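You operate a simulated robot arm through the tools that you are given. There is no shell and no other tool.

You are at the controls of a simulated robot arm. One attempt, no reset.

## Task
Lock the green turntable, brush the sags flat and lay the board on the yellow marks.
Fine: brush back in its cup.

The check looks at the end state, three seconds after you hand in, the way a careful person would. Anything else that was tipped, shoved, dropped, spilled or broken makes it a failure.

## Robot
A 7-joint arm with a two-finger parallel gripper, fixed in place. Base frame: the origin is at the foot of the arm, x ahead of it, y to its left, z up; the work surface is at about z = 84. Lengths are in cm, angles in rad, forces in N, time in s.
With the tool pointing down near the work surface it reaches from about 32 to 74 cm from the base axis. Its first joint turns from -2.496 to 2.496 rad. Payload 3 kg.
The tool frame sits at the grasp point between the pads (the TCP): z along the fingers, y along the line on which they close. The tips reach 3 cm beyond it. The gripper opens to 9.4 cm. The fingers are 2.8 cm wide and 1 cm thick; the gripper's body (5 by 9.6 cm) begins 5.5 cm behind the TCP.
Orientation is that of the tool frame in the base frame, as a unit quaternion [w, x, y, z]. With the fingers straight down and closing along the base's y, the tool's x points along the base's -x, its y along +y and its z along -z.

## Interface
- The arm moves only by the tool nudge_tool. Its argument "targets" is a list that holds one entry, the list of rows, each a list of 7 numbers: the closure, from 0 (fully open) to 1 (shut), then the shift along the tool's x, y, z in m, then the turn, a rotation vector about the tool's x, y, z in rad. In form: [[[grip, tx, ty, tz, wx, wy, wz], ...]]. A call has 1 to 20 rows; each row shifts and turns the commanded pose from where the row before left it, along the tool's axes as they then stand. A row lasts 0.2 s, in which the tool goes at most 5 cm and 0.15 rad; a call with a longer step from one row to the next is refused whole, and so is a gripper value outside its range. A pose out of reach is approached as far as the arm can. The call stops where the force on the tool passes 90 N (or 10 N more than at its start, if that is more) or the arm is blocked; 0.2 s more then pass. Each finger travels about 4.5 cm/s and halts on what it meets, pressing with about 37 N; the grip force reading is that of the motor and also rises with nothing between the fingers. The clock runs only during rows and for 0.2 s after the last one: add rows that do not move to give the fingers time. The reply holds the time, the measured pose of the TCP, the force on the tool along the base axes, the opening and the grip force, in the units named above and with some noise, with the torque about the TCP (base axes, N m) and any sound that the robot's microphone picked up.
- Cameras (640 x 400 px; columns grow to the right, rows downward): "scene" is fixed at [5.1, 49.93, 147]; the picture's right is [-0.49, -0.87, 0.00], its down [-0.47, 0.27, -0.84] and it looks along [0.73, -0.42, -0.54] (base axes); focal length 315 px, centre (320, 200). "wrist" rides on the gripper at [7.6, 1.4, -10.2] in the tool frame; the picture's right is [-0.18, 0.98, 0.00], its down [-0.75, -0.14, -0.64] and it looks along [-0.63, -0.12, 0.77] (tool axes); focal length 243 px, centre (320, 200). There is no depth. A picture from a camera that has moved, and an enlarged one, comes with that camera's place and axes in the base frame and with its lens.
- grab_frame(camera): a new picture of that camera. No time passes.
- lift_body(by): slides the trunk up (or, below 0, down) by that many cm; the arm rides with it, the base frame stays. It gives what a move gives, with no picture.
- enlarge(camera, box): a new picture of the part [left, top, right, bottom] of that camera's present view, enlarged. No time passes.
- finish_job(): hands the job in; it is judged then, once.

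Nothing tells you positions but the pictures and the camera data. Unless the task says otherwise, let go and move clear before handing in.

The tools are called by a JSON object that holds its "method" and its "body". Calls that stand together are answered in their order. nudge_tool: Moves the arm, as the interface text tells. Its arguments: {"type":"object","properties":{"targets":{"type":"array"}},"required":["targets"]} The other tools are called the same way: lift_body (by) slides the trunk up or down; grab_frame (camera) takes a picture; enlarge (camera, box) takes an enlarged picture of a part of a camera's view; finish_job () hands the job in.

At the start:

```text
time: 0.0
tcp_pos: [64.85, 1.02, 124.88]
orientation: [-0.001, 0.0, 1.0, 0.0]
force: [0.5, -0.1, -0.2]
ft_torque: [0.03, 0.0, -0.02]
grip_width: 9.43
gripper_force: 0.0
trunk travel left (down, up): [-25.0, 14.0]
```

scene: 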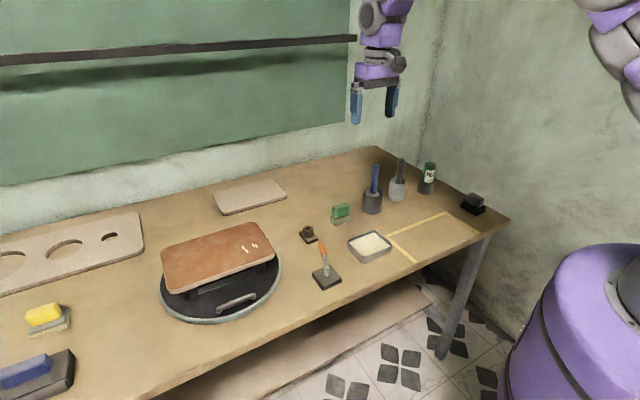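
wrist: 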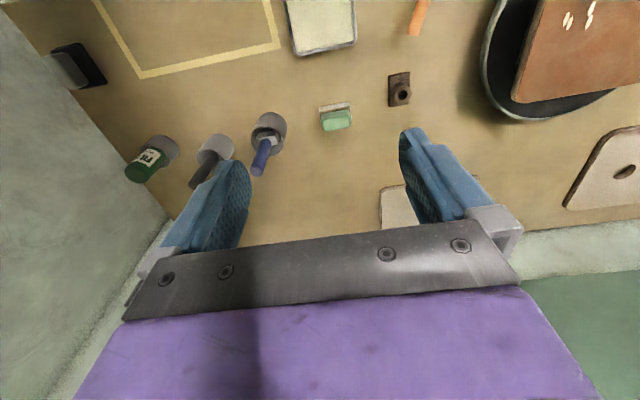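

I see a bench with a turntable carrying a brown board (with pale sags), brushes in cups, small switches, and a yellow-taped rectangle near the right end. I'll look closer at each part before moving.

{"method": "enlarge", "body": {"camera": "scene", "box": [140, 200, 300, 330]}}

{"method": "enlarge", "body": {"camera": "scene", "box": [290, 140, 500, 300]}}

{"method": "enlarge", "body": {"camera": "scene", "box": [0, 170, 160, 400]}}

{"method": "enlarge", "body": {"camera": "wrist", "box": [40, 0, 360, 200]}}

{"method": "enlarge", "body": {"camera": "wrist", "box": [320, 0, 640, 200]}}

```text
3.08 times, centred on (220, 265) of scene
camera zoom: at [5.1, 49.93, 147.0], right [-0.49, -0.87, 0.0], down [-0.47, 0.27, -0.84], along [0.73, -0.42, -0.54], focal length 970 px, centre (628, 0)
```

zoom: 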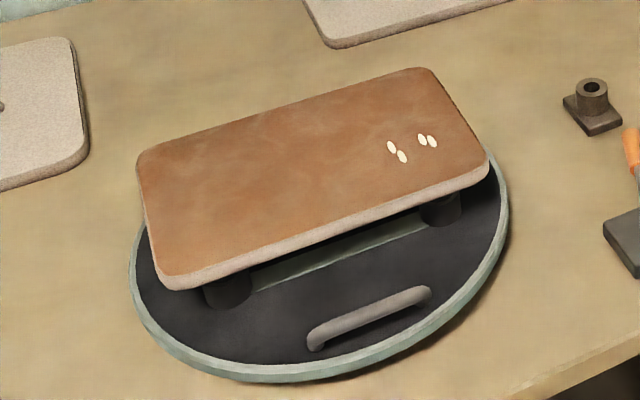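

```text
2.50 times, centred on (395, 220) of scene
camera zoom: at [5.1, 49.93, 147.0], right [-0.49, -0.87, 0.0], down [-0.47, 0.27, -0.84], along [0.73, -0.42, -0.54], focal length 788 px, centre (132, 150)
```

zoom: 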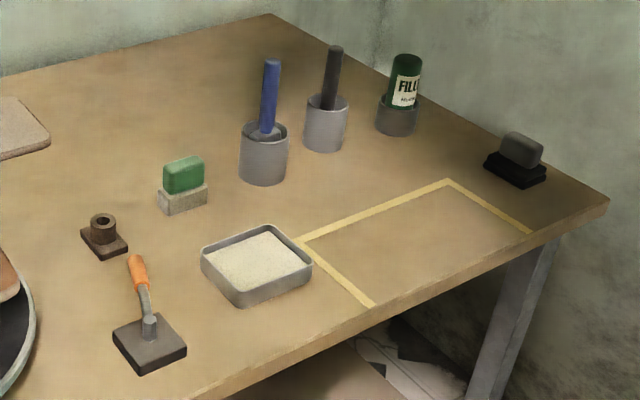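

```text
1.74 times, centred on (80, 285) of scene
camera zoom: at [5.1, 49.93, 147.0], right [-0.49, -0.87, 0.0], down [-0.47, 0.27, -0.84], along [0.73, -0.42, -0.54], focal length 548 px, centre (737, 52)
```

zoom: 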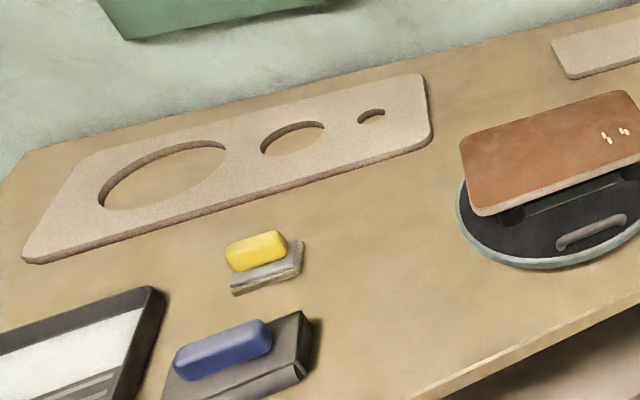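

```text
2.00 times, centred on (200, 100) of wrist
camera zoom: at [57.27, 2.37, 135.13], right [0.18, 0.98, 0.0], down [0.75, -0.14, 0.64], along [0.63, -0.12, -0.77], focal length 485 px, centre (560, 400)
```

zoom: 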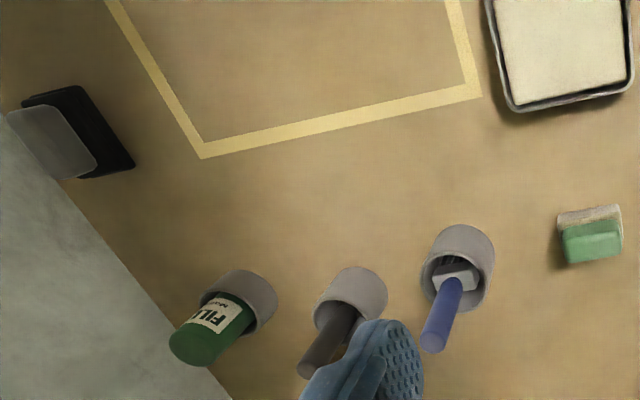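

```text
2.00 times, centred on (480, 100) of wrist
camera zoom: at [57.27, 2.37, 135.13], right [0.18, 0.98, 0.0], down [0.75, -0.14, 0.64], along [0.63, -0.12, -0.77], focal length 485 px, centre (0, 400)
```

zoom: 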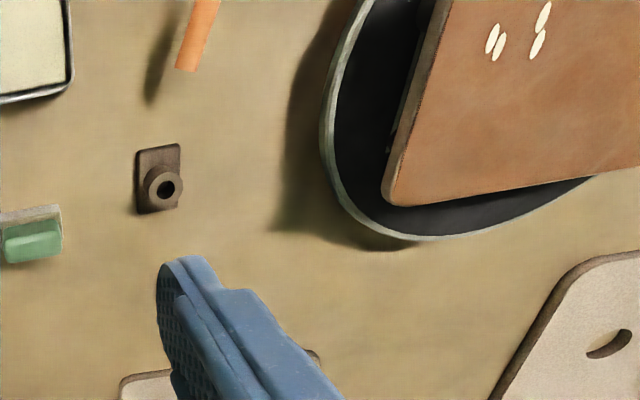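

The lock isn't obvious yet: candidates are the orange-handled lever on a plate at about (56, 19) and the brown socket at about (73, 15). I'll bring the wrist camera over the turntable for a closer look.

{"method": "nudge_tool", "body": {"targets": [[[0, 0.015, 0.037, 0.004, 0, 0, 0], [0, 0.015, 0.037, 0.004, 0, 0, 0], [0, 0.015, 0.037, 0.004, 0, 0, 0], [0, 0.015, 0.037, 0.004, 0, 0, 0], [0, 0.015, 0.037, 0.004, 0, 0, 0], [0, 0.015, 0.037, 0.004, 0, 0, 0], [0, 0.015, 0.037, 0.004, 0, 0, 0], [0, 0.015, 0.037, 0.004, 0, 0, 0], [0, 0.015, 0.037, 0.004, 0, 0, 0], [0, 0.015, 0.037, 0.004, 0, 0, 0], [0, 0, 0, 0, 0, 0, 0]]]}}

{"method": "grab_frame", "body": {"camera": "wrist"}}

```text
time: 2.4
tcp_pos: [49.71, 38.03, 120.91]
orientation: [0.0, 0.0, 1.0, 0.0]
force: [0.1, 0.3, -0.2]
ft_torque: [0.02, -0.04, 0.03]
grip_width: 9.41
gripper_force: 0.0
trunk travel left (down, up): [-25.0, 14.0]
```

```text
taken
camera wrist: at [42.03, 39.41, 131.21], right [0.18, 0.98, 0.0], down [0.75, -0.14, 0.64], along [0.63, -0.12, -0.77], focal length 243 px, centre (320, 200)
```

wrist: 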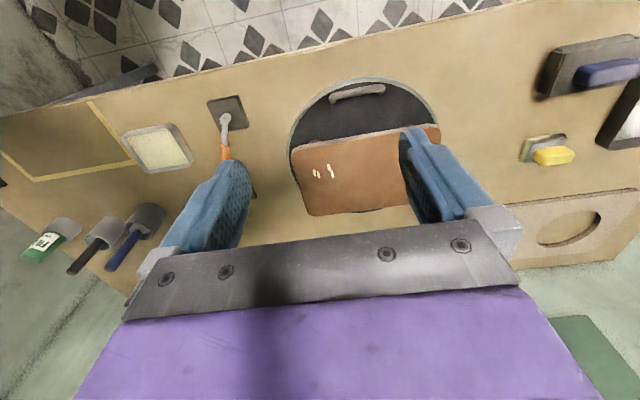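

{"method": "enlarge", "body": {"camera": "wrist", "box": [190, 60, 450, 222]}}

{"method": "enlarge", "body": {"camera": "wrist", "box": [200, 80, 270, 124]}}

{"method": "enlarge", "body": {"camera": "scene", "box": [295, 220, 359, 300]}}

{"method": "enlarge", "body": {"camera": "scene", "box": [350, 145, 450, 220]}}

{"method": "enlarge", "body": {"camera": "wrist", "box": [10, 190, 170, 290]}}

```text
2.46 times, centred on (320, 141) of wrist
camera zoom: at [42.03, 39.41, 131.21], right [0.18, 0.98, 0.0], down [0.75, -0.14, 0.64], along [0.63, -0.12, -0.77], focal length 597 px, centre (320, 345)
```

zoom: 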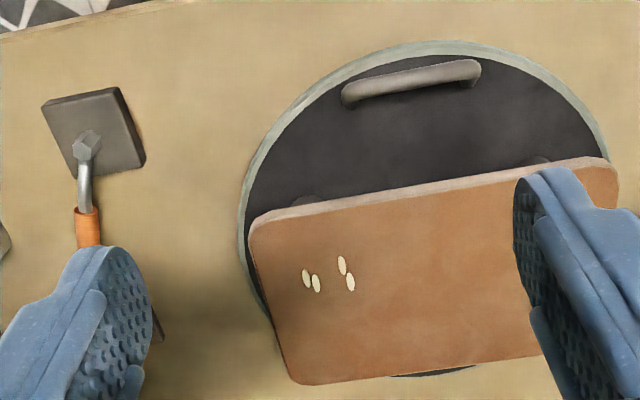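

```text
9.09 times, centred on (235, 102) of wrist
camera zoom: at [42.03, 39.41, 131.21], right [0.18, 0.98, 0.0], down [0.75, -0.14, 0.64], along [0.63, -0.12, -0.77], focal length 2206 px, centre (1093, 1091)
```

zoom: 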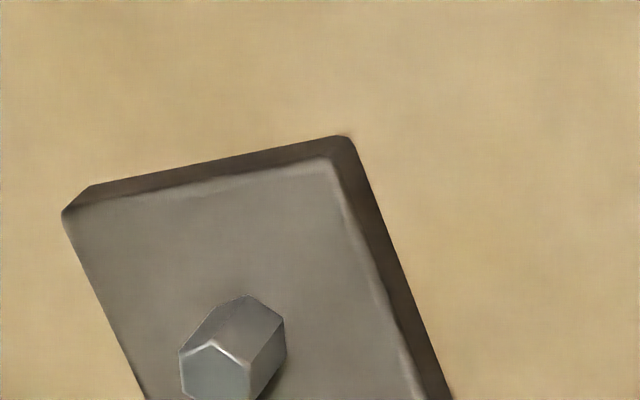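

```text
5.00 times, centred on (327, 260) of scene
camera zoom: at [5.1, 49.93, 147.0], right [-0.49, -0.87, 0.0], down [-0.47, 0.27, -0.84], along [0.73, -0.42, -0.54], focal length 1576 px, centre (285, -100)
```

zoom: 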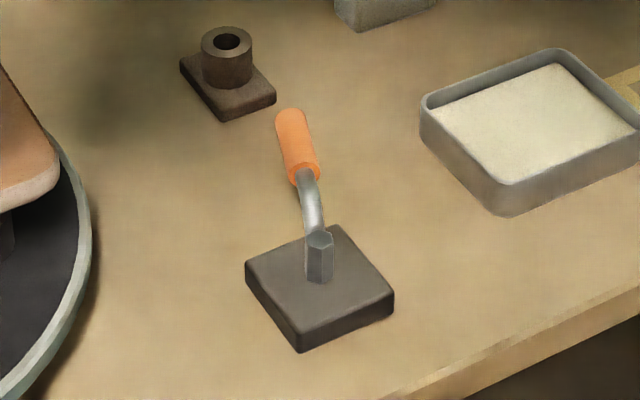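

```text
5.33 times, centred on (400, 182) of scene
camera zoom: at [5.1, 49.93, 147.0], right [-0.49, -0.87, 0.0], down [-0.47, 0.27, -0.84], along [0.73, -0.42, -0.54], focal length 1681 px, centre (-107, 293)
```

zoom: 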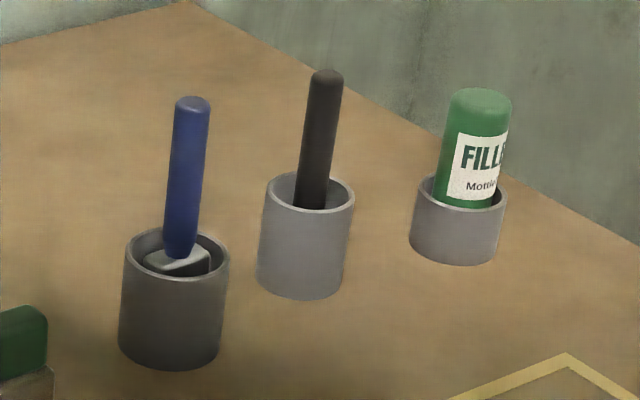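

```text
4.00 times, centred on (90, 240) of wrist
camera zoom: at [42.03, 39.41, 131.21], right [0.18, 0.98, 0.0], down [0.75, -0.14, 0.64], along [0.63, -0.12, -0.77], focal length 970 px, centre (1240, 40)
```

zoom: 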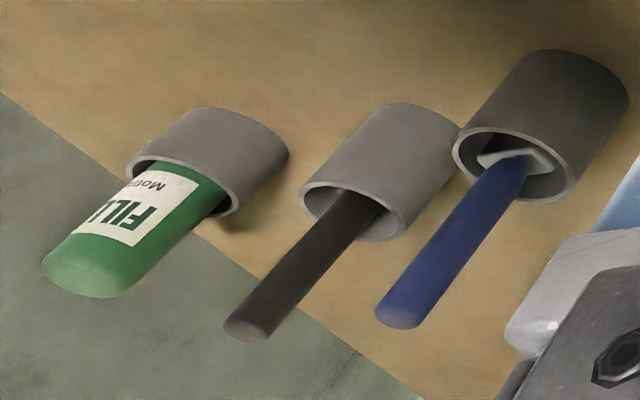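

The orange lever runs from a hex post at about (55, 19) out to a handle tip near (64, 16, 90), and the brown socket stands alone. I'll go lower beside them to see how the lock works.

{"method": "nudge_tool", "body": {"targets": [[[0, -0.0122, -0.0333, 0.0248, 0, 0, 0], [0, -0.0122, -0.0333, 0.0248, 0, 0, 0], [0, -0.0122, -0.0333, 0.0248, 0, 0, 0], [0, -0.0122, -0.0333, 0.0248, 0, 0, 0], [0, -0.0122, -0.0333, 0.0248, 0, 0, 0], [0, -0.0122, -0.0333, 0.0248, 0, 0, 0], [0, 0, 0, 0, 0, 0, 0]]]}}

{"method": "grab_frame", "body": {"camera": "wrist"}}

{"method": "grab_frame", "body": {"camera": "scene"}}

```text
time: 4.0
tcp_pos: [57.24, 17.92, 106.06]
orientation: [0.001, 0.0, 1.0, -0.001]
force: [-0.2, 0.2, -0.9]
ft_torque: [-0.01, -0.05, -0.03]
grip_width: 9.4
gripper_force: 0.0
trunk travel left (down, up): [-25.0, 14.0]
```

```text
taken
camera wrist: at [49.51, 19.29, 116.41], right [0.18, 0.98, 0.0], down [0.75, -0.14, 0.64], along [0.63, -0.12, -0.77], focal length 243 px, centre (320, 200)
```

wrist: 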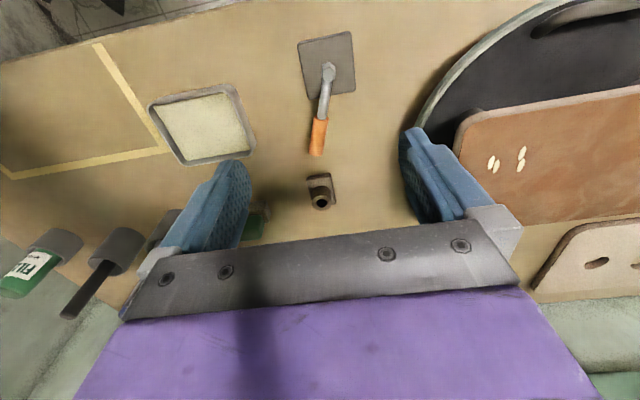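

```text
taken
```

scene: 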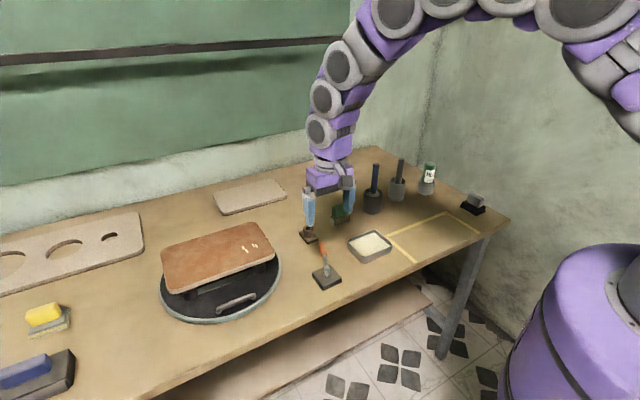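

{"method": "enlarge", "body": {"camera": "wrist", "box": [280, 20, 390, 90]}}

{"method": "enlarge", "body": {"camera": "wrist", "box": [270, 90, 400, 220]}}

{"method": "enlarge", "body": {"camera": "wrist", "box": [400, 0, 640, 180]}}

{"method": "enlarge", "body": {"camera": "scene", "box": [440, 180, 500, 220]}}

{"method": "enlarge", "body": {"camera": "scene", "box": [0, 290, 120, 400]}}

```text
5.71 times, centred on (335, 55) of wrist
camera zoom: at [49.51, 19.29, 116.41], right [0.18, 0.98, 0.0], down [0.75, -0.14, 0.64], along [0.63, -0.12, -0.77], focal length 1386 px, centre (234, 1029)
```

zoom: 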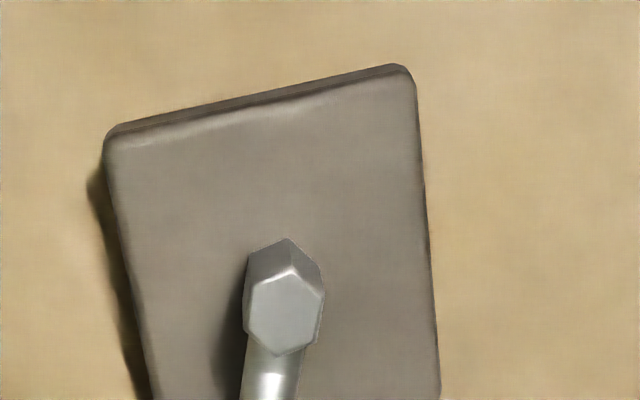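

```text
3.08 times, centred on (335, 155) of wrist
camera zoom: at [49.51, 19.29, 116.41], right [0.18, 0.98, 0.0], down [0.75, -0.14, 0.64], along [0.63, -0.12, -0.77], focal length 746 px, centre (274, 338)
```

zoom: 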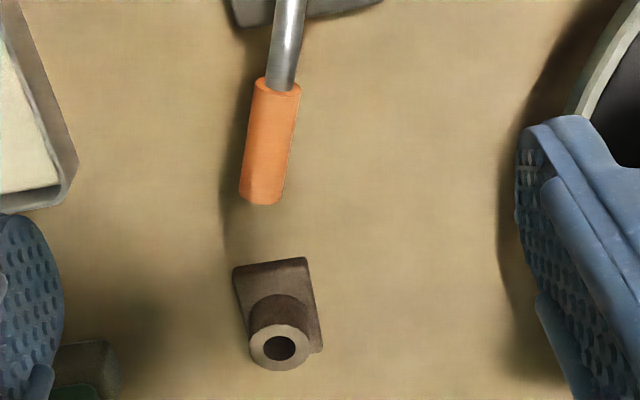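

```text
2.22 times, centred on (520, 90) of wrist
camera zoom: at [49.51, 19.29, 116.41], right [0.18, 0.98, 0.0], down [0.75, -0.14, 0.64], along [0.63, -0.12, -0.77], focal length 539 px, centre (-124, 444)
```

zoom: 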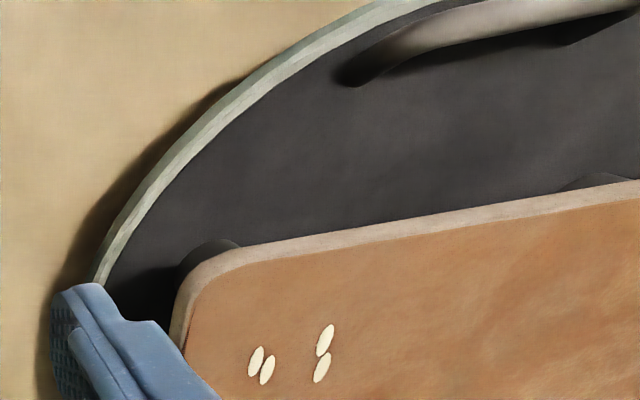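

```text
10.00 times, centred on (470, 200) of scene
camera zoom: at [5.1, 49.93, 147.0], right [-0.49, -0.87, 0.0], down [-0.47, 0.27, -0.84], along [0.73, -0.42, -0.54], focal length 3153 px, centre (-1180, 200)
```

zoom: 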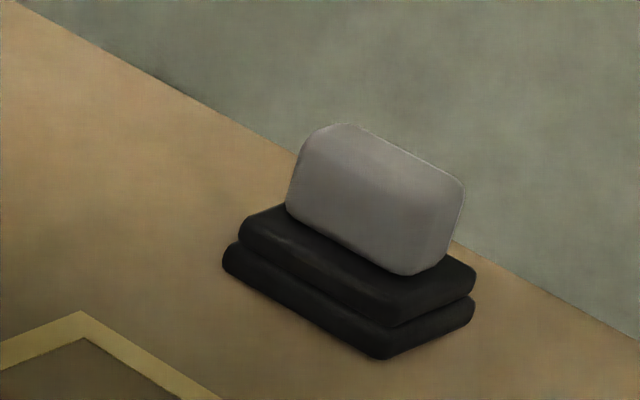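

```text
3.64 times, centred on (60, 345) of scene
camera zoom: at [5.1, 49.93, 147.0], right [-0.49, -0.87, 0.0], down [-0.47, 0.27, -0.84], along [0.73, -0.42, -0.54], focal length 1146 px, centre (1266, -327)
```

zoom: 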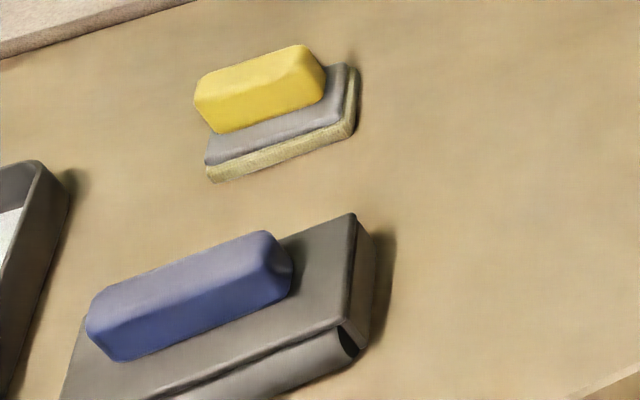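

The lever sits on a hex boss with its handle centred near (62, 17, 89.5), lying at about -20° from x. I'll straddle the handle with half-open fingers so I can swing it either way and feel for its travel.

{"method": "nudge_tool", "body": {"targets": [[[0.52, -0.015, -0.004, 0.0, 0, 0, 0], [0.52, -0.015, -0.004, 0.0, 0, 0, 0], [0.52, -0.016, -0.003, 0.0, 0, 0, 0], [0.52, 0, 0, 0, 0, 0, 0.12], [0.52, 0, 0, 0, 0, 0, 0.12], [0.52, 0, 0, 0.03, 0, 0, 0.11], [0.52, 0, 0, 0.04, 0, 0, 0], [0.52, 0, 0, 0.04, 0, 0, 0], [0.52, 0, 0, 0.03, 0, 0, 0], [0.52, 0, 0, 0.015, 0, 0, 0], [0.52, 0, 0, 0, 0, 0, 0]]]}}

{"method": "grab_frame", "body": {"camera": "wrist"}}

{"method": "enlarge", "body": {"camera": "scene", "box": [270, 180, 390, 300]}}

```text
time: 6.4
tcp_pos: [61.69, 16.82, 90.62]
orientation: [0.001, 0.174, 0.985, -0.001]
force: [0.3, 0.2, -0.1]
ft_torque: [-0.02, 0.01, 0.01]
grip_width: 4.51
gripper_force: 0.1
trunk travel left (down, up): [-25.0, 14.0]
```

```text
taken
camera wrist: at [54.95, 20.97, 100.82], right [0.51, 0.86, 0.0], down [0.66, -0.39, 0.64], along [0.55, -0.33, -0.77], focal length 243 px, centre (320, 200)
```

wrist: 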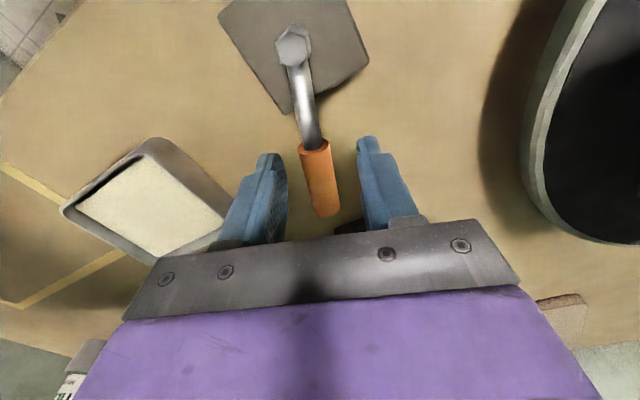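

```text
3.33 times, centred on (330, 240) of scene
camera zoom: at [5.1, 49.93, 147.0], right [-0.49, -0.87, 0.0], down [-0.47, 0.27, -0.84], along [0.73, -0.42, -0.54], focal length 1051 px, centre (287, 67)
```

zoom: 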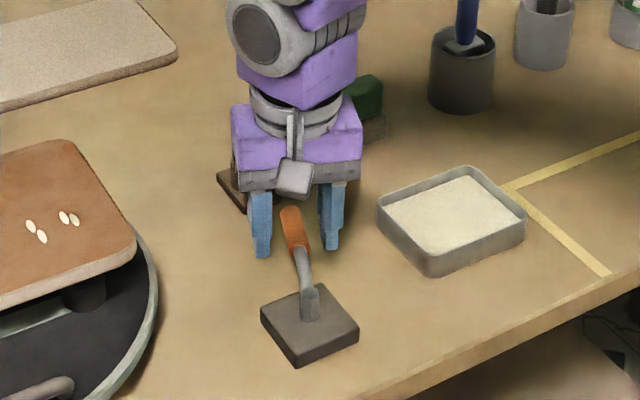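

Fingers straddle the handle cleanly. I'll nudge it clockwise first, in small arc steps about the post.

{"method": "nudge_tool", "body": {"targets": [[[0.52, 0, -0.008, 0, 0, 0, 0], [0.52, 0, -0.006, 0, 0, 0, 0], [0.52, 0.0003, -0.0063, 0, 0, 0, 0.1], [0.52, 0.0003, -0.0063, 0, 0, 0, 0.1], [0.52, 0, 0, 0, 0, 0, 0]]]}}

{"method": "grab_frame", "body": {"camera": "wrist"}}

```text
time: 7.6
tcp_pos: [60.7, 14.47, 90.59]
orientation: [0.002, 0.272, 0.962, 0.0]
force: [1.1, 0.8, -0.1]
ft_torque: [-0.01, 0.0, -0.03]
grip_width: 4.57
gripper_force: 0.5
trunk travel left (down, up): [-25.0, 14.0]
```

```text
taken
camera wrist: at [54.87, 19.71, 100.76], right [0.67, 0.74, 0.0], down [0.57, -0.51, 0.64], along [0.48, -0.43, -0.77], focal length 243 px, centre (320, 200)
```

wrist: 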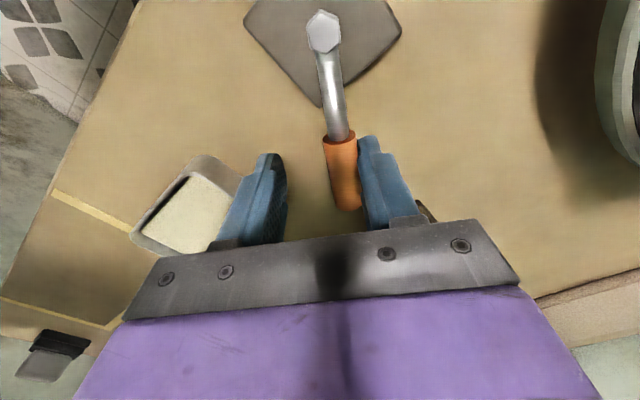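

The handle swings freely clockwise at about 1 N. I'll keep going in arc steps and watch for a stop or a click.

{"method": "nudge_tool", "body": {"targets": [[[0.52, 0.0003, -0.0063, 0, 0, 0, 0.1], [0.52, 0.0003, -0.0063, 0, 0, 0, 0.1], [0.52, 0.0003, -0.0063, 0, 0, 0, 0.1], [0.52, 0.0003, -0.0063, 0, 0, 0, 0.1], [0.52, 0.0003, -0.0063, 0, 0, 0, 0.1], [0.52, 0, 0, 0, 0, 0, 0]]]}}

{"method": "grab_frame", "body": {"camera": "wrist"}}

```text
time: 9.0
tcp_pos: [58.34, 12.22, 90.62]
orientation: [0.001, 0.502, 0.865, -0.001]
force: [-0.2, 1.3, 0.2]
ft_torque: [-0.01, -0.03, -0.01]
grip_width: 4.54
gripper_force: 0.2
trunk travel left (down, up): [-25.0, 14.0]
```

```text
taken
camera wrist: at [55.74, 19.57, 100.87], right [0.94, 0.33, 0.0], down [0.25, -0.72, 0.64], along [0.21, -0.61, -0.77], focal length 243 px, centre (320, 200)
```

wrist: 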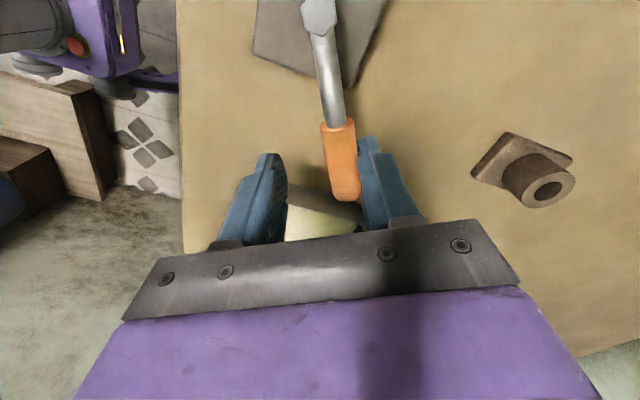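

Still free at about -60°. Continuing the swing.

{"method": "nudge_tool", "body": {"targets": [[[0.52, 0.0003, -0.0063, 0, 0, 0, 0.1], [0.52, 0.0003, -0.0063, 0, 0, 0, 0.1], [0.52, 0.0003, -0.0063, 0, 0, 0, 0.1], [0.52, 0.0003, -0.0063, 0, 0, 0, 0.1], [0.52, 0, 0, 0, 0, 0, 0]]]}}

{"method": "grab_frame", "body": {"camera": "wrist"}}

{"method": "enlarge", "body": {"camera": "scene", "box": [270, 180, 390, 300]}}

```text
time: 10.2
tcp_pos: [56.01, 11.38, 90.43]
orientation: [0.001, 0.664, 0.747, -0.001]
force: [-0.5, 0.1, -0.9]
ft_torque: [0.04, -0.01, -0.01]
grip_width: 4.5
gripper_force: 0.0
trunk travel left (down, up): [-25.0, 14.0]
```

```text
taken
camera wrist: at [56.41, 19.11, 100.77], right [1.0, -0.07, 0.0], down [-0.05, -0.76, 0.64], along [-0.04, -0.64, -0.77], focal length 243 px, centre (320, 200)
```

wrist: 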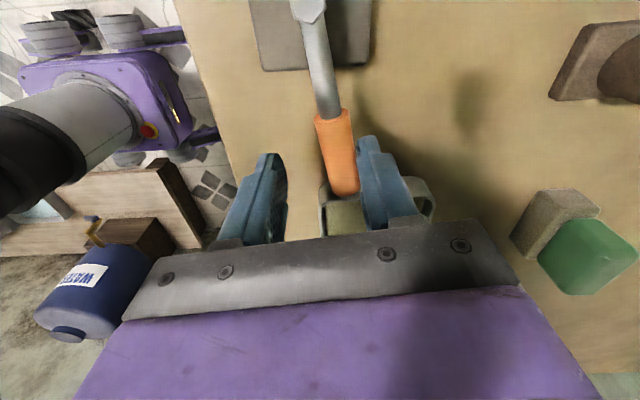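

```text
3.33 times, centred on (330, 240) of scene
camera zoom: at [5.1, 49.93, 147.0], right [-0.49, -0.87, 0.0], down [-0.47, 0.27, -0.84], along [0.73, -0.42, -0.54], focal length 1051 px, centre (287, 67)
```

zoom: 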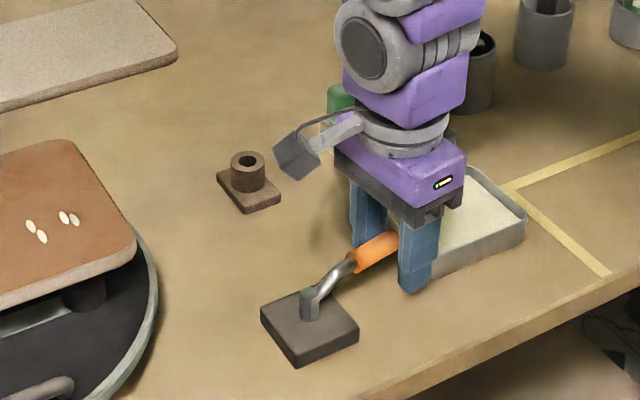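

At roughly -78° and still free, no click. A bit further, looking for a stop.

{"method": "nudge_tool", "body": {"targets": [[[0.52, 0.0003, -0.0063, 0, 0, 0, 0.1], [0.52, 0.0003, -0.0063, 0, 0, 0, 0.1], [0.52, 0.0003, -0.0063, 0, 0, 0, 0.1], [0.52, 0, 0, 0, 0, 0, 0]]]}}

{"method": "grab_frame", "body": {"camera": "wrist"}}

{"method": "enlarge", "body": {"camera": "scene", "box": [270, 180, 390, 300]}}

```text
time: 11.2
tcp_pos: [54.43, 11.68, 90.53]
orientation: [0.002, 0.768, 0.641, 0.002]
force: [17.2, 3.4, 4.6]
ft_torque: [-0.01, -0.39, 0.4]
grip_width: 5.42
gripper_force: 8.2
trunk travel left (down, up): [-25.0, 14.0]
```

```text
taken
camera wrist: at [57.07, 18.85, 100.89], right [0.93, -0.36, 0.0], down [-0.28, -0.72, 0.64], along [-0.23, -0.6, -0.77], focal length 243 px, centre (320, 200)
```

wrist: 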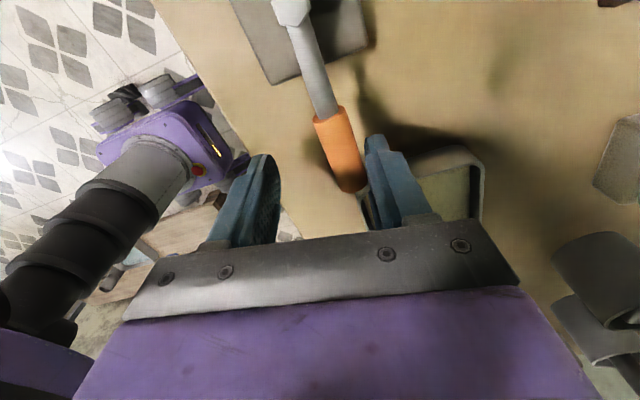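

```text
3.33 times, centred on (330, 240) of scene
camera zoom: at [5.1, 49.93, 147.0], right [-0.49, -0.87, 0.0], down [-0.47, 0.27, -0.84], along [0.73, -0.42, -0.54], focal length 1051 px, centre (287, 67)
```

zoom: 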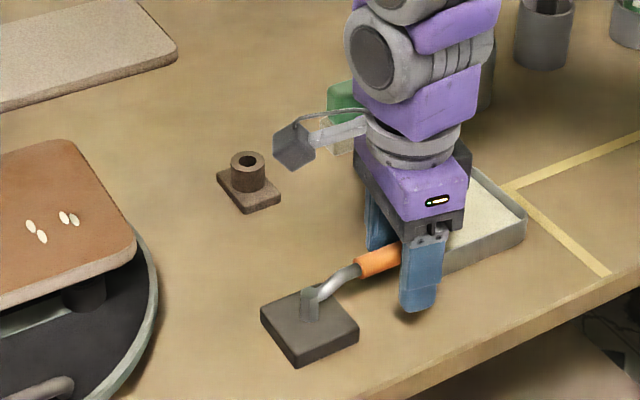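

There's a firm stop: about 17 N at a lever angle near -90°. I'll back off and lift, to see whether the lever stays there.

{"method": "nudge_tool", "body": {"targets": [[[0.52, 0, 0.008, 0, 0, 0, 0], [0.52, 0, 0.007, 0, 0, 0, 0], [0.52, 0, 0, 0, 0, 0, 0], [0.52, 0, 0, -0.03, 0, 0, 0], [0.52, 0, 0, -0.04, 0, 0, 0], [0.52, 0, 0, -0.04, 0, 0, 0], [0.52, 0, 0, -0.04, 0, 0, 0], [0.52, 0, 0, 0, 0, 0, 0]]]}}

{"method": "grab_frame", "body": {"camera": "wrist"}}

{"method": "enlarge", "body": {"camera": "scene", "box": [270, 180, 390, 300]}}

```text
time: 13.0
tcp_pos: [55.67, 11.18, 105.27]
orientation: [0.0, 0.767, 0.641, -0.001]
force: [-0.5, 0.7, -0.1]
ft_torque: [0.02, -0.01, -0.03]
grip_width: 4.5
gripper_force: 0.1
trunk travel left (down, up): [-25.0, 14.0]
```

```text
taken
camera wrist: at [58.24, 18.39, 115.58], right [0.93, -0.36, 0.0], down [-0.27, -0.72, 0.64], along [-0.23, -0.6, -0.77], focal length 243 px, centre (320, 200)
```

wrist: 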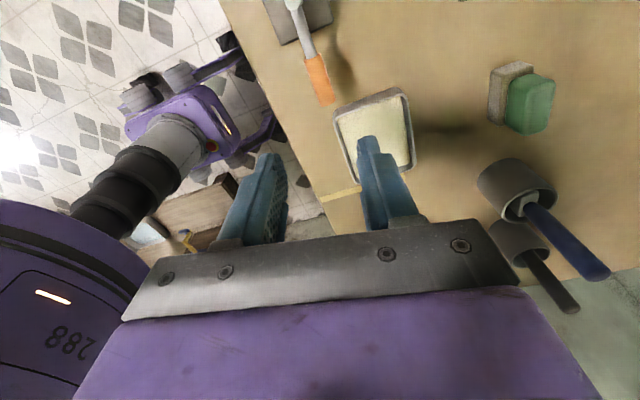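

```text
3.33 times, centred on (330, 240) of scene
camera zoom: at [5.1, 49.93, 147.0], right [-0.49, -0.87, 0.0], down [-0.47, 0.27, -0.84], along [0.73, -0.42, -0.54], focal length 1051 px, centre (287, 67)
```

zoom: 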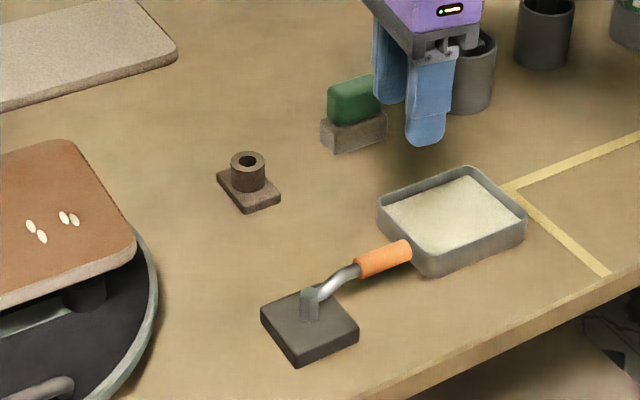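

The lever stays at its new stop. To be sure this end means "locked", I'll test the turntable gently; first turning the tool back and getting a look at the turntable handle.

{"method": "nudge_tool", "body": {"targets": [[[1, 0, 0, -0.01, 0, 0, -0.1455], [1, 0, 0, 0, 0, 0, -0.1455], [1, 0, 0, 0, 0, 0, -0.1455], [1, 0, 0, 0, 0, 0, -0.1455], [1, 0, 0, 0, 0, 0, -0.1455], [1, 0, 0, 0, 0, 0, -0.1455], [1, 0, 0, 0, 0, 0, -0.1455], [1, 0, 0, 0, 0, 0, -0.1455], [1, 0, 0, 0, 0, 0, -0.1455], [1, 0, 0, 0, 0, 0, -0.1455], [1, 0, 0, 0, 0, 0, -0.1455], [1, 0, 0, 0, 0, 0, -0.1455], [1, 0.01, 0.04, 0, 0, 0, 0], [1, 0.01, 0.04, 0, 0, 0, 0], [1, 0.01, 0.04, 0, 0, 0, 0], [1, 0.01, 0.04, 0, 0, 0, 0], [1, 0.01, 0.04, 0, 0, 0, 0], [1, 0, 0.04, 0, 0, 0, 0], [1, 0, 0, 0, 0, 0, 0]]]}}

{"method": "grab_frame", "body": {"camera": "wrist"}}

```text
time: 17.0
tcp_pos: [50.94, 35.37, 106.83]
orientation: [0.001, 0.002, 1.0, 0.0]
force: [0.2, 0.1, 0.9]
ft_torque: [-0.02, -0.01, -0.01]
grip_width: 0.0
gripper_force: 33.5
trunk travel left (down, up): [-25.0, 14.0]
```

```text
taken
camera wrist: at [43.17, 36.87, 117.0], right [0.19, 0.98, 0.0], down [0.75, -0.14, 0.64], along [0.63, -0.12, -0.77], focal length 243 px, centre (320, 200)
```

wrist: 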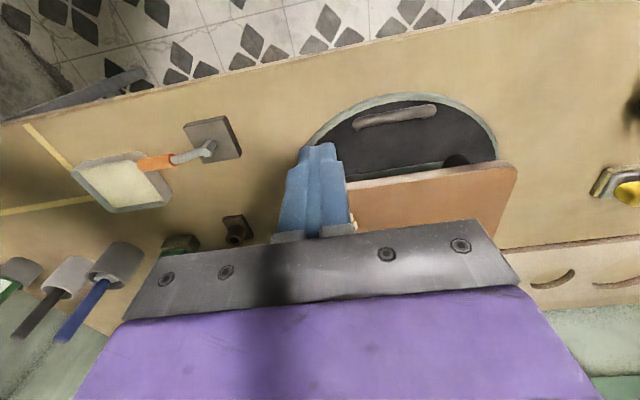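

{"method": "enlarge", "body": {"camera": "wrist", "box": [290, 70, 530, 220]}}

{"method": "enlarge", "body": {"camera": "scene", "box": [140, 200, 300, 330]}}

```text
2.67 times, centred on (410, 145) of wrist
camera zoom: at [43.17, 36.87, 117.0], right [0.19, 0.98, 0.0], down [0.75, -0.14, 0.64], along [0.63, -0.12, -0.77], focal length 647 px, centre (80, 347)
```

zoom: 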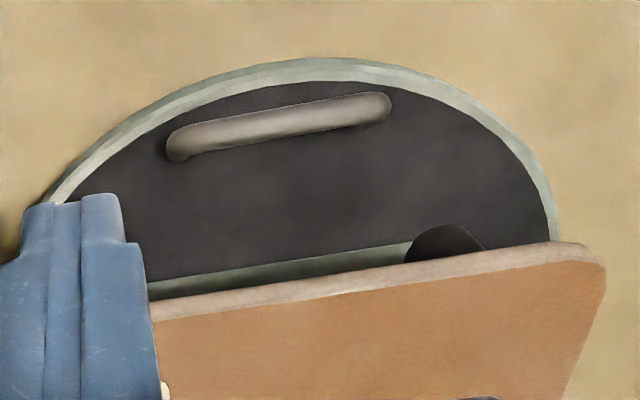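

```text
3.08 times, centred on (220, 265) of scene
camera zoom: at [5.1, 49.93, 147.0], right [-0.49, -0.87, 0.0], down [-0.47, 0.27, -0.84], along [0.73, -0.42, -0.54], focal length 970 px, centre (628, 0)
```

zoom: 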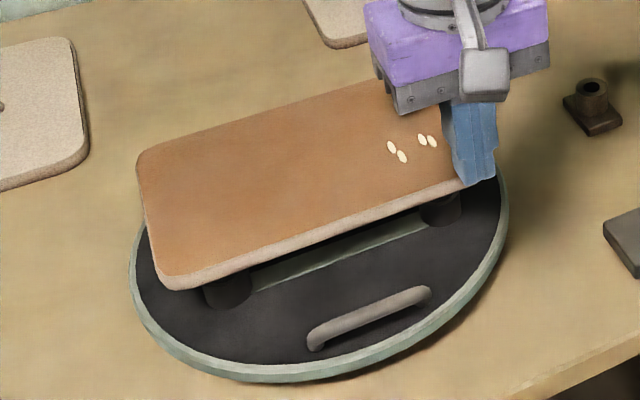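

The board top is at about z = 94.5 (x 61–75.5, y 30–55), and the turntable's grab bar sits near x = 54, y 38–47, z ≈ 91. I'll come down beside the bar's end and give it a light push.

{"method": "nudge_tool", "body": {"targets": [[[1, -0.031, -0.007, 0, 0, 0, 0], [1, 0, 0, 0.045, 0, 0, 0], [1, 0, 0, 0.045, 0, 0, 0], [1, 0, 0, 0.03, 0, 0, 0], [1, 0, 0, 0.025, 0, 0, 0], [1, 0, 0, 0, 0, 0, 0]]]}}

{"method": "grab_frame", "body": {"camera": "wrist"}}

{"method": "enlarge", "body": {"camera": "scene", "box": [140, 200, 300, 330]}}

```text
time: 18.4
tcp_pos: [53.92, 34.45, 91.97]
orientation: [0.001, 0.001, 1.0, -0.001]
force: [-0.8, 0.6, -0.2]
ft_torque: [0.0, 0.0, -0.03]
grip_width: 0.01
gripper_force: 33.1
trunk travel left (down, up): [-25.0, 14.0]
```

```text
taken
camera wrist: at [46.19, 35.92, 102.19], right [0.19, 0.98, 0.0], down [0.75, -0.14, 0.64], along [0.63, -0.12, -0.77], focal length 243 px, centre (320, 200)
```

wrist: 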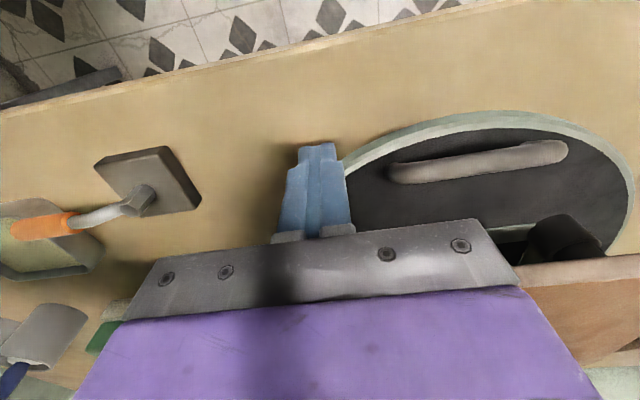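

```text
3.08 times, centred on (220, 265) of scene
camera zoom: at [5.1, 49.93, 147.0], right [-0.49, -0.87, 0.0], down [-0.47, 0.27, -0.84], along [0.73, -0.42, -0.54], focal length 970 px, centre (628, 0)
```

zoom: 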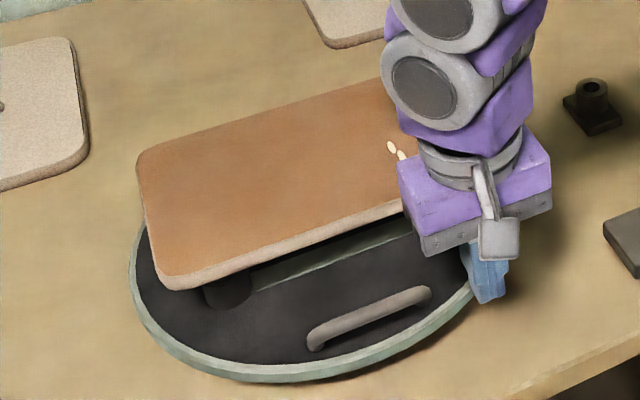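

{"method": "nudge_tool", "body": {"targets": [[[1, 0, 0.02, 0, 0, 0, 0], [1, 0, 0.005, 0, 0, 0, 0], [1, 0, 0.005, 0, 0, 0, 0], [1, 0, 0.003, 0, 0, 0, 0], [1, 0, 0, 0, 0, 0, 0]]]}}

{"method": "enlarge", "body": {"camera": "scene", "box": [140, 200, 300, 330]}}

```text
time: 19.6
tcp_pos: [53.79, 37.65, 91.94]
orientation: [0.0, 0.003, 1.0, -0.002]
force: [2.2, -15.3, -2.8]
ft_torque: [-0.16, 0.05, -0.11]
grip_width: 0.0
gripper_force: 32.8
trunk travel left (down, up): [-25.0, 14.0]
```

```text
3.08 times, centred on (220, 265) of scene
camera zoom: at [5.1, 49.93, 147.0], right [-0.49, -0.87, 0.0], down [-0.47, 0.27, -0.84], along [0.73, -0.42, -0.54], focal length 970 px, centre (628, 0)
```

zoom: 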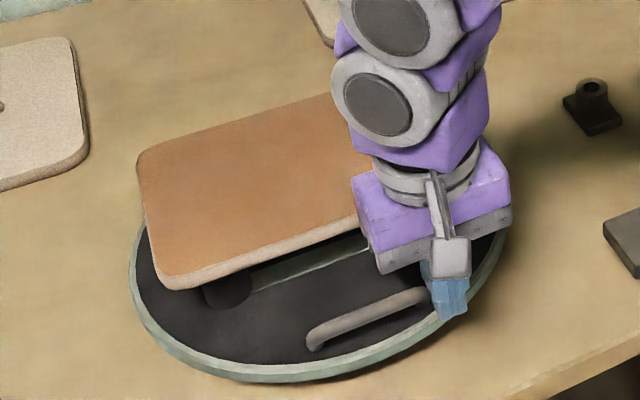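

The bar resists 15 N with no visible rotation, so the turntable is locked. Next I'll back away and look into the cups to pick the brush.

{"method": "nudge_tool", "body": {"targets": [[[1, 0, -0.012, 0, 0, 0, 0], [1, 0, 0, -0.045, 0, 0, 0], [1, 0, 0, -0.045, 0, 0, 0], [1, 0, 0, -0.045, 0, 0, 0], [1, 0, 0, -0.045, 0, 0, 0], [0.5, 0, 0, -0.045, 0, 0, 0], [0.5, -0.0078, -0.043, -0.0035, 0, 0, 0], [0.5, -0.0078, -0.043, -0.0035, 0, 0, 0], [0.5, -0.0078, -0.043, -0.0035, 0, 0, 0], [0.5, -0.0078, -0.043, -0.0035, 0, 0, 0], [0.5, -0.0078, -0.043, -0.0035, 0, 0, 0], [0.5, -0.0078, -0.043, -0.0035, 0, 0, 0], [0.5, -0.0078, -0.043, -0.0035, 0, 0, 0], [0.5, -0.0078, -0.043, -0.0035, 0, 0, 0], [0.5, -0.0078, -0.043, -0.0035, 0, 0, 0], [0.5, -0.0078, -0.043, -0.0035, 0, 0, 0], [0.5, -0.0078, -0.043, -0.0035, 0, 0, 0], [0.5, -0.0078, -0.043, -0.0035, 0, 0, 0], [0.5, -0.0078, -0.043, -0.0035, 0, 0, 0], [0.5, 0, 0, 0, 0, 0, 0]]]}}

{"method": "grab_frame", "body": {"camera": "wrist"}}

{"method": "enlarge", "body": {"camera": "scene", "box": [140, 200, 300, 330]}}

```text
time: 23.8
tcp_pos: [63.62, -19.55, 119.16]
orientation: [0.0, 0.001, 1.0, 0.001]
force: [0.1, -0.5, 0.1]
ft_torque: [0.02, 0.05, 0.0]
grip_width: 4.7
gripper_force: 0.0
trunk travel left (down, up): [-25.0, 14.0]
```

```text
taken
camera wrist: at [55.92, -18.15, 129.36], right [0.19, 0.98, 0.0], down [0.75, -0.14, 0.64], along [0.63, -0.12, -0.77], focal length 243 px, centre (320, 200)
```

wrist: 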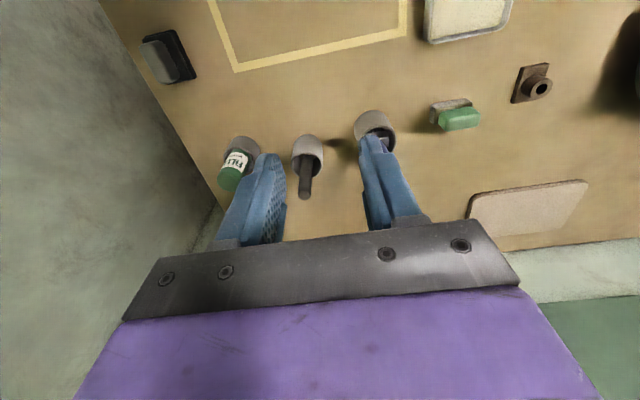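

```text
3.08 times, centred on (220, 265) of scene
camera zoom: at [5.1, 49.93, 147.0], right [-0.49, -0.87, 0.0], down [-0.47, 0.27, -0.84], along [0.73, -0.42, -0.54], focal length 970 px, centre (628, 0)
```

zoom: 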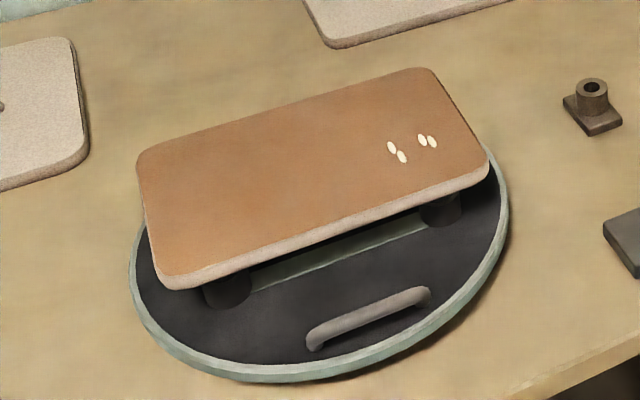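

{"method": "enlarge", "body": {"camera": "wrist", "box": [280, 100, 400, 200]}}

{"method": "enlarge", "body": {"camera": "scene", "box": [360, 150, 420, 220]}}

```text
4.00 times, centred on (340, 150) of wrist
camera zoom: at [55.92, -18.15, 129.36], right [0.19, 0.98, 0.0], down [0.75, -0.14, 0.64], along [0.63, -0.12, -0.77], focal length 970 px, centre (240, 400)
```

zoom: 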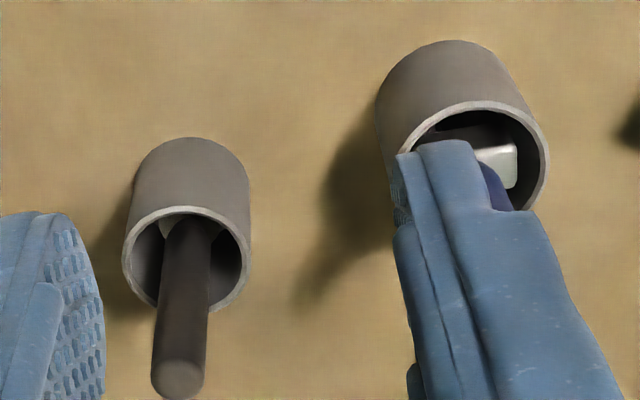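

```text
5.71 times, centred on (390, 185) of scene
camera zoom: at [5.1, 49.93, 147.0], right [-0.49, -0.87, 0.0], down [-0.47, 0.27, -0.84], along [0.73, -0.42, -0.54], focal length 1802 px, centre (-80, 286)
```

zoom: 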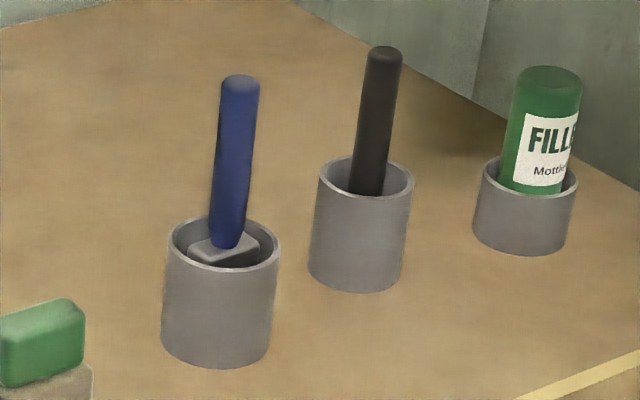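

The turntable picture is unchanged after the push, so it's locked. The blue tool has a wide ferrule like a flat brush; I'll get a steeper view into both cups before choosing.

{"method": "nudge_tool", "body": {"targets": [[[0.0, -0.032, 0.01, 0.015, 0, 0, 0], [0.0, -0.032, 0.0, 0.015, 0, 0, 0], [0.0, 0, 0, 0, 0, 0, 0], [0.0, 0, 0, 0, 0, 0, 0], [0, 0, 0, 0, 0, 0, 0]]]}}

{"method": "grab_frame", "body": {"camera": "wrist"}}

{"method": "enlarge", "body": {"camera": "wrist", "box": [240, 60, 420, 180]}}

```text
time: 25.0
tcp_pos: [70.16, -18.42, 116.05]
orientation: [0.0, 0.001, 1.0, 0.0]
force: [0.3, -0.2, -0.8]
ft_torque: [0.02, 0.05, 0.0]
grip_width: 9.38
gripper_force: 0.1
trunk travel left (down, up): [-25.0, 14.0]
```

```text
taken
camera wrist: at [62.39, -16.95, 126.4], right [0.19, 0.98, 0.0], down [0.75, -0.14, 0.64], along [0.63, -0.12, -0.77], focal length 243 px, centre (320, 200)
```

wrist: 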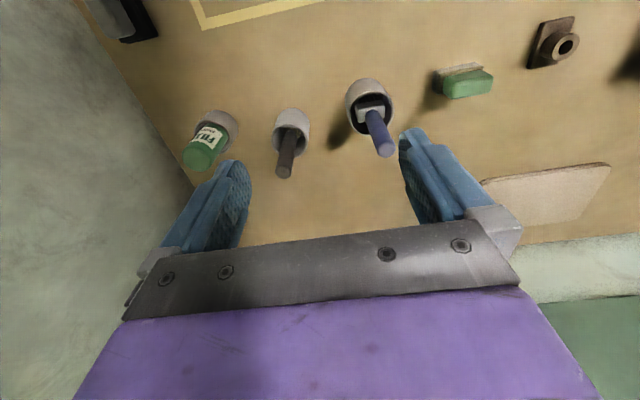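

```text
3.33 times, centred on (330, 120) of wrist
camera zoom: at [62.39, -16.95, 126.4], right [0.19, 0.98, 0.0], down [0.75, -0.14, 0.64], along [0.63, -0.12, -0.77], focal length 809 px, centre (287, 467)
```

zoom: 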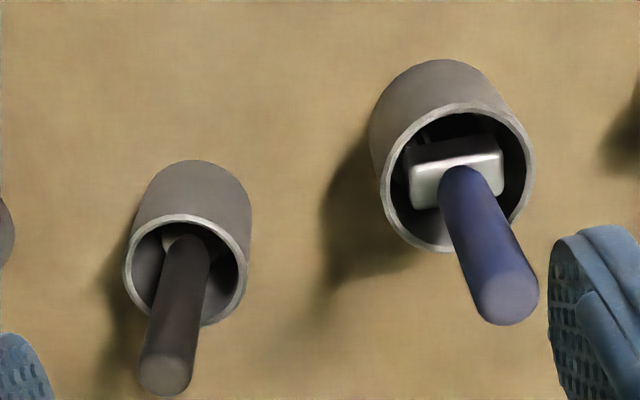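

The blue tool is a flat brush: metal ferrule with dark bristles, handle vertical at about (76.5, -12.3), z 91–101.6, centred in its cup. I'll move over it and check that the arm reaches that far.

{"method": "nudge_tool", "body": {"targets": [[[0.0, -0.021, 0.02, 0.015, 0, 0, 0], [0.0, -0.021, 0.021, 0.015, 0, 0, 0], [0.0, -0.021, 0.021, 0.015, 0, 0, 0], [0, 0, 0, 0, 0, 0, 0], [0, 0, 0, 0, 0, 0, 0]]]}}

{"method": "grab_frame", "body": {"camera": "wrist"}}

{"method": "enlarge", "body": {"camera": "scene", "box": [310, 120, 430, 220]}}

```text
time: 26.2
tcp_pos: [74.78, -12.55, 111.95]
orientation: [0.0, 0.002, 1.0, 0.0]
force: [-0.1, 0.1, 0.3]
ft_torque: [-0.04, 0.02, 0.01]
grip_width: 9.4
gripper_force: 0.1
out of reach, approached as far as the arm can: row 3
trunk travel left (down, up): [-25.0, 14.0]
```

```text
taken
camera wrist: at [67.06, -11.07, 122.3], right [0.19, 0.98, 0.0], down [0.75, -0.14, 0.64], along [0.63, -0.12, -0.77], focal length 243 px, centre (320, 200)
```

wrist: 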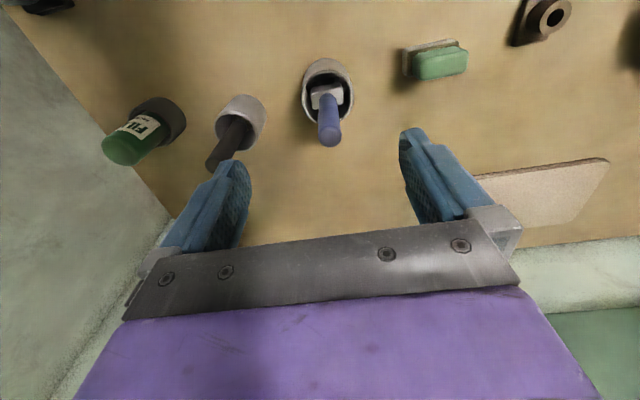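

```text
4.00 times, centred on (370, 170) of scene
camera zoom: at [5.1, 49.93, 147.0], right [-0.49, -0.87, 0.0], down [-0.47, 0.27, -0.84], along [0.73, -0.42, -0.54], focal length 1261 px, centre (120, 320)
```

zoom: 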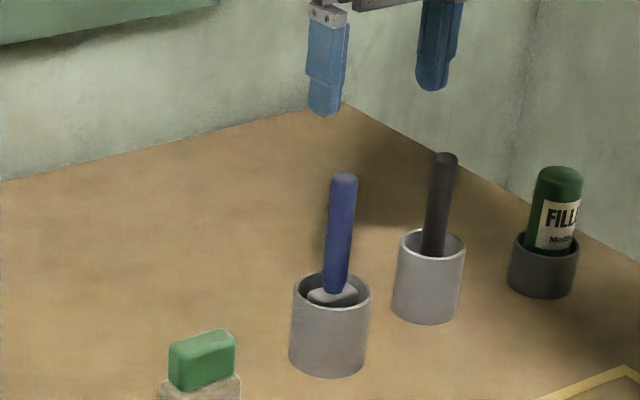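

Straight-down reach ends about 2 cm short of the brush. I'll tilt the tool outward by 20° to gain reach while keeping the fingers closing along y.

{"method": "nudge_tool", "body": {"targets": [[[0, 0.02, 0, 0, 0, 0, 0], [0, 0, 0, 0, 0, -0.117, 0], [0, 0, 0, 0, 0, -0.117, 0], [0, 0, 0, 0, 0, -0.116, 0], [0, 0, 0, 0, 0, 0, 0]]]}}

```text
time: 27.4
tcp_pos: [72.75, -12.46, 112.04]
orientation: [0.174, 0.002, 0.985, 0.0]
force: [-0.6, 0.3, -0.1]
ft_torque: [0.02, 0.03, -0.02]
grip_width: 9.37
gripper_force: 0.0
trunk travel left (down, up): [-25.0, 14.0]
```

{"method": "nudge_tool", "body": {"targets": [[[0, -0.0105, 0.001, 0.025, 0, 0, 0], [0, -0.0105, 0.001, 0.025, 0, 0, 0], [0, 0, 0, 0, 0, 0, 0], [0, 0, 0, 0, 0, 0, 0]]]}}

{"method": "grab_frame", "body": {"camera": "wrist"}}

{"method": "enlarge", "body": {"camera": "scene", "box": [310, 120, 430, 220]}}

```text
time: 28.4
tcp_pos: [76.2, -12.26, 108.07]
orientation: [0.174, 0.001, 0.985, 0.0]
force: [0.5, -0.1, -0.2]
ft_torque: [0.0, 0.0, -0.02]
grip_width: 9.39
gripper_force: 0.1
trunk travel left (down, up): [-25.0, 14.0]
```

```text
taken
camera wrist: at [65.48, -10.83, 115.11], right [0.18, 0.98, 0.06], down [0.49, -0.14, 0.86], along [0.86, -0.12, -0.5], focal length 243 px, centre (320, 200)
```

wrist: 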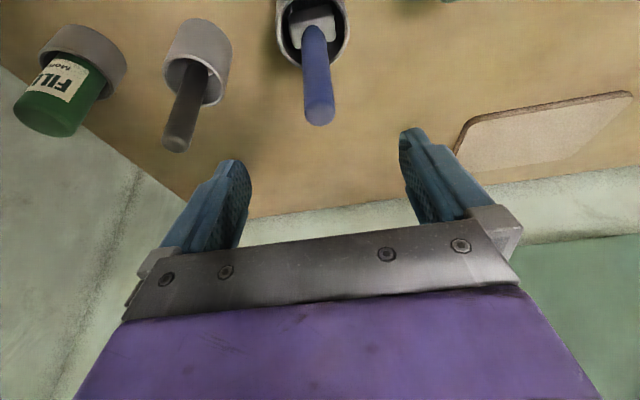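

```text
4.00 times, centred on (370, 170) of scene
camera zoom: at [5.1, 49.93, 147.0], right [-0.49, -0.87, 0.0], down [-0.47, 0.27, -0.84], along [0.73, -0.42, -0.54], focal length 1261 px, centre (120, 320)
```

zoom: 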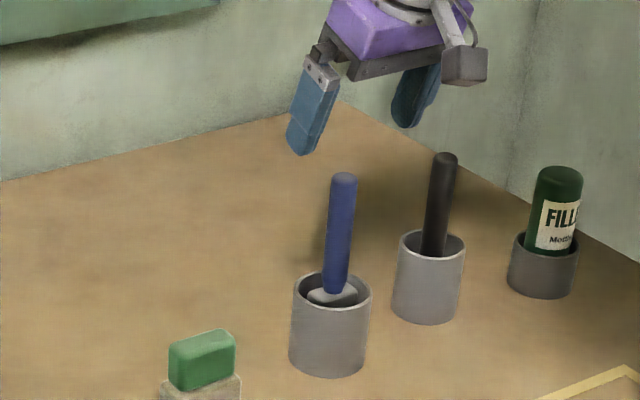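

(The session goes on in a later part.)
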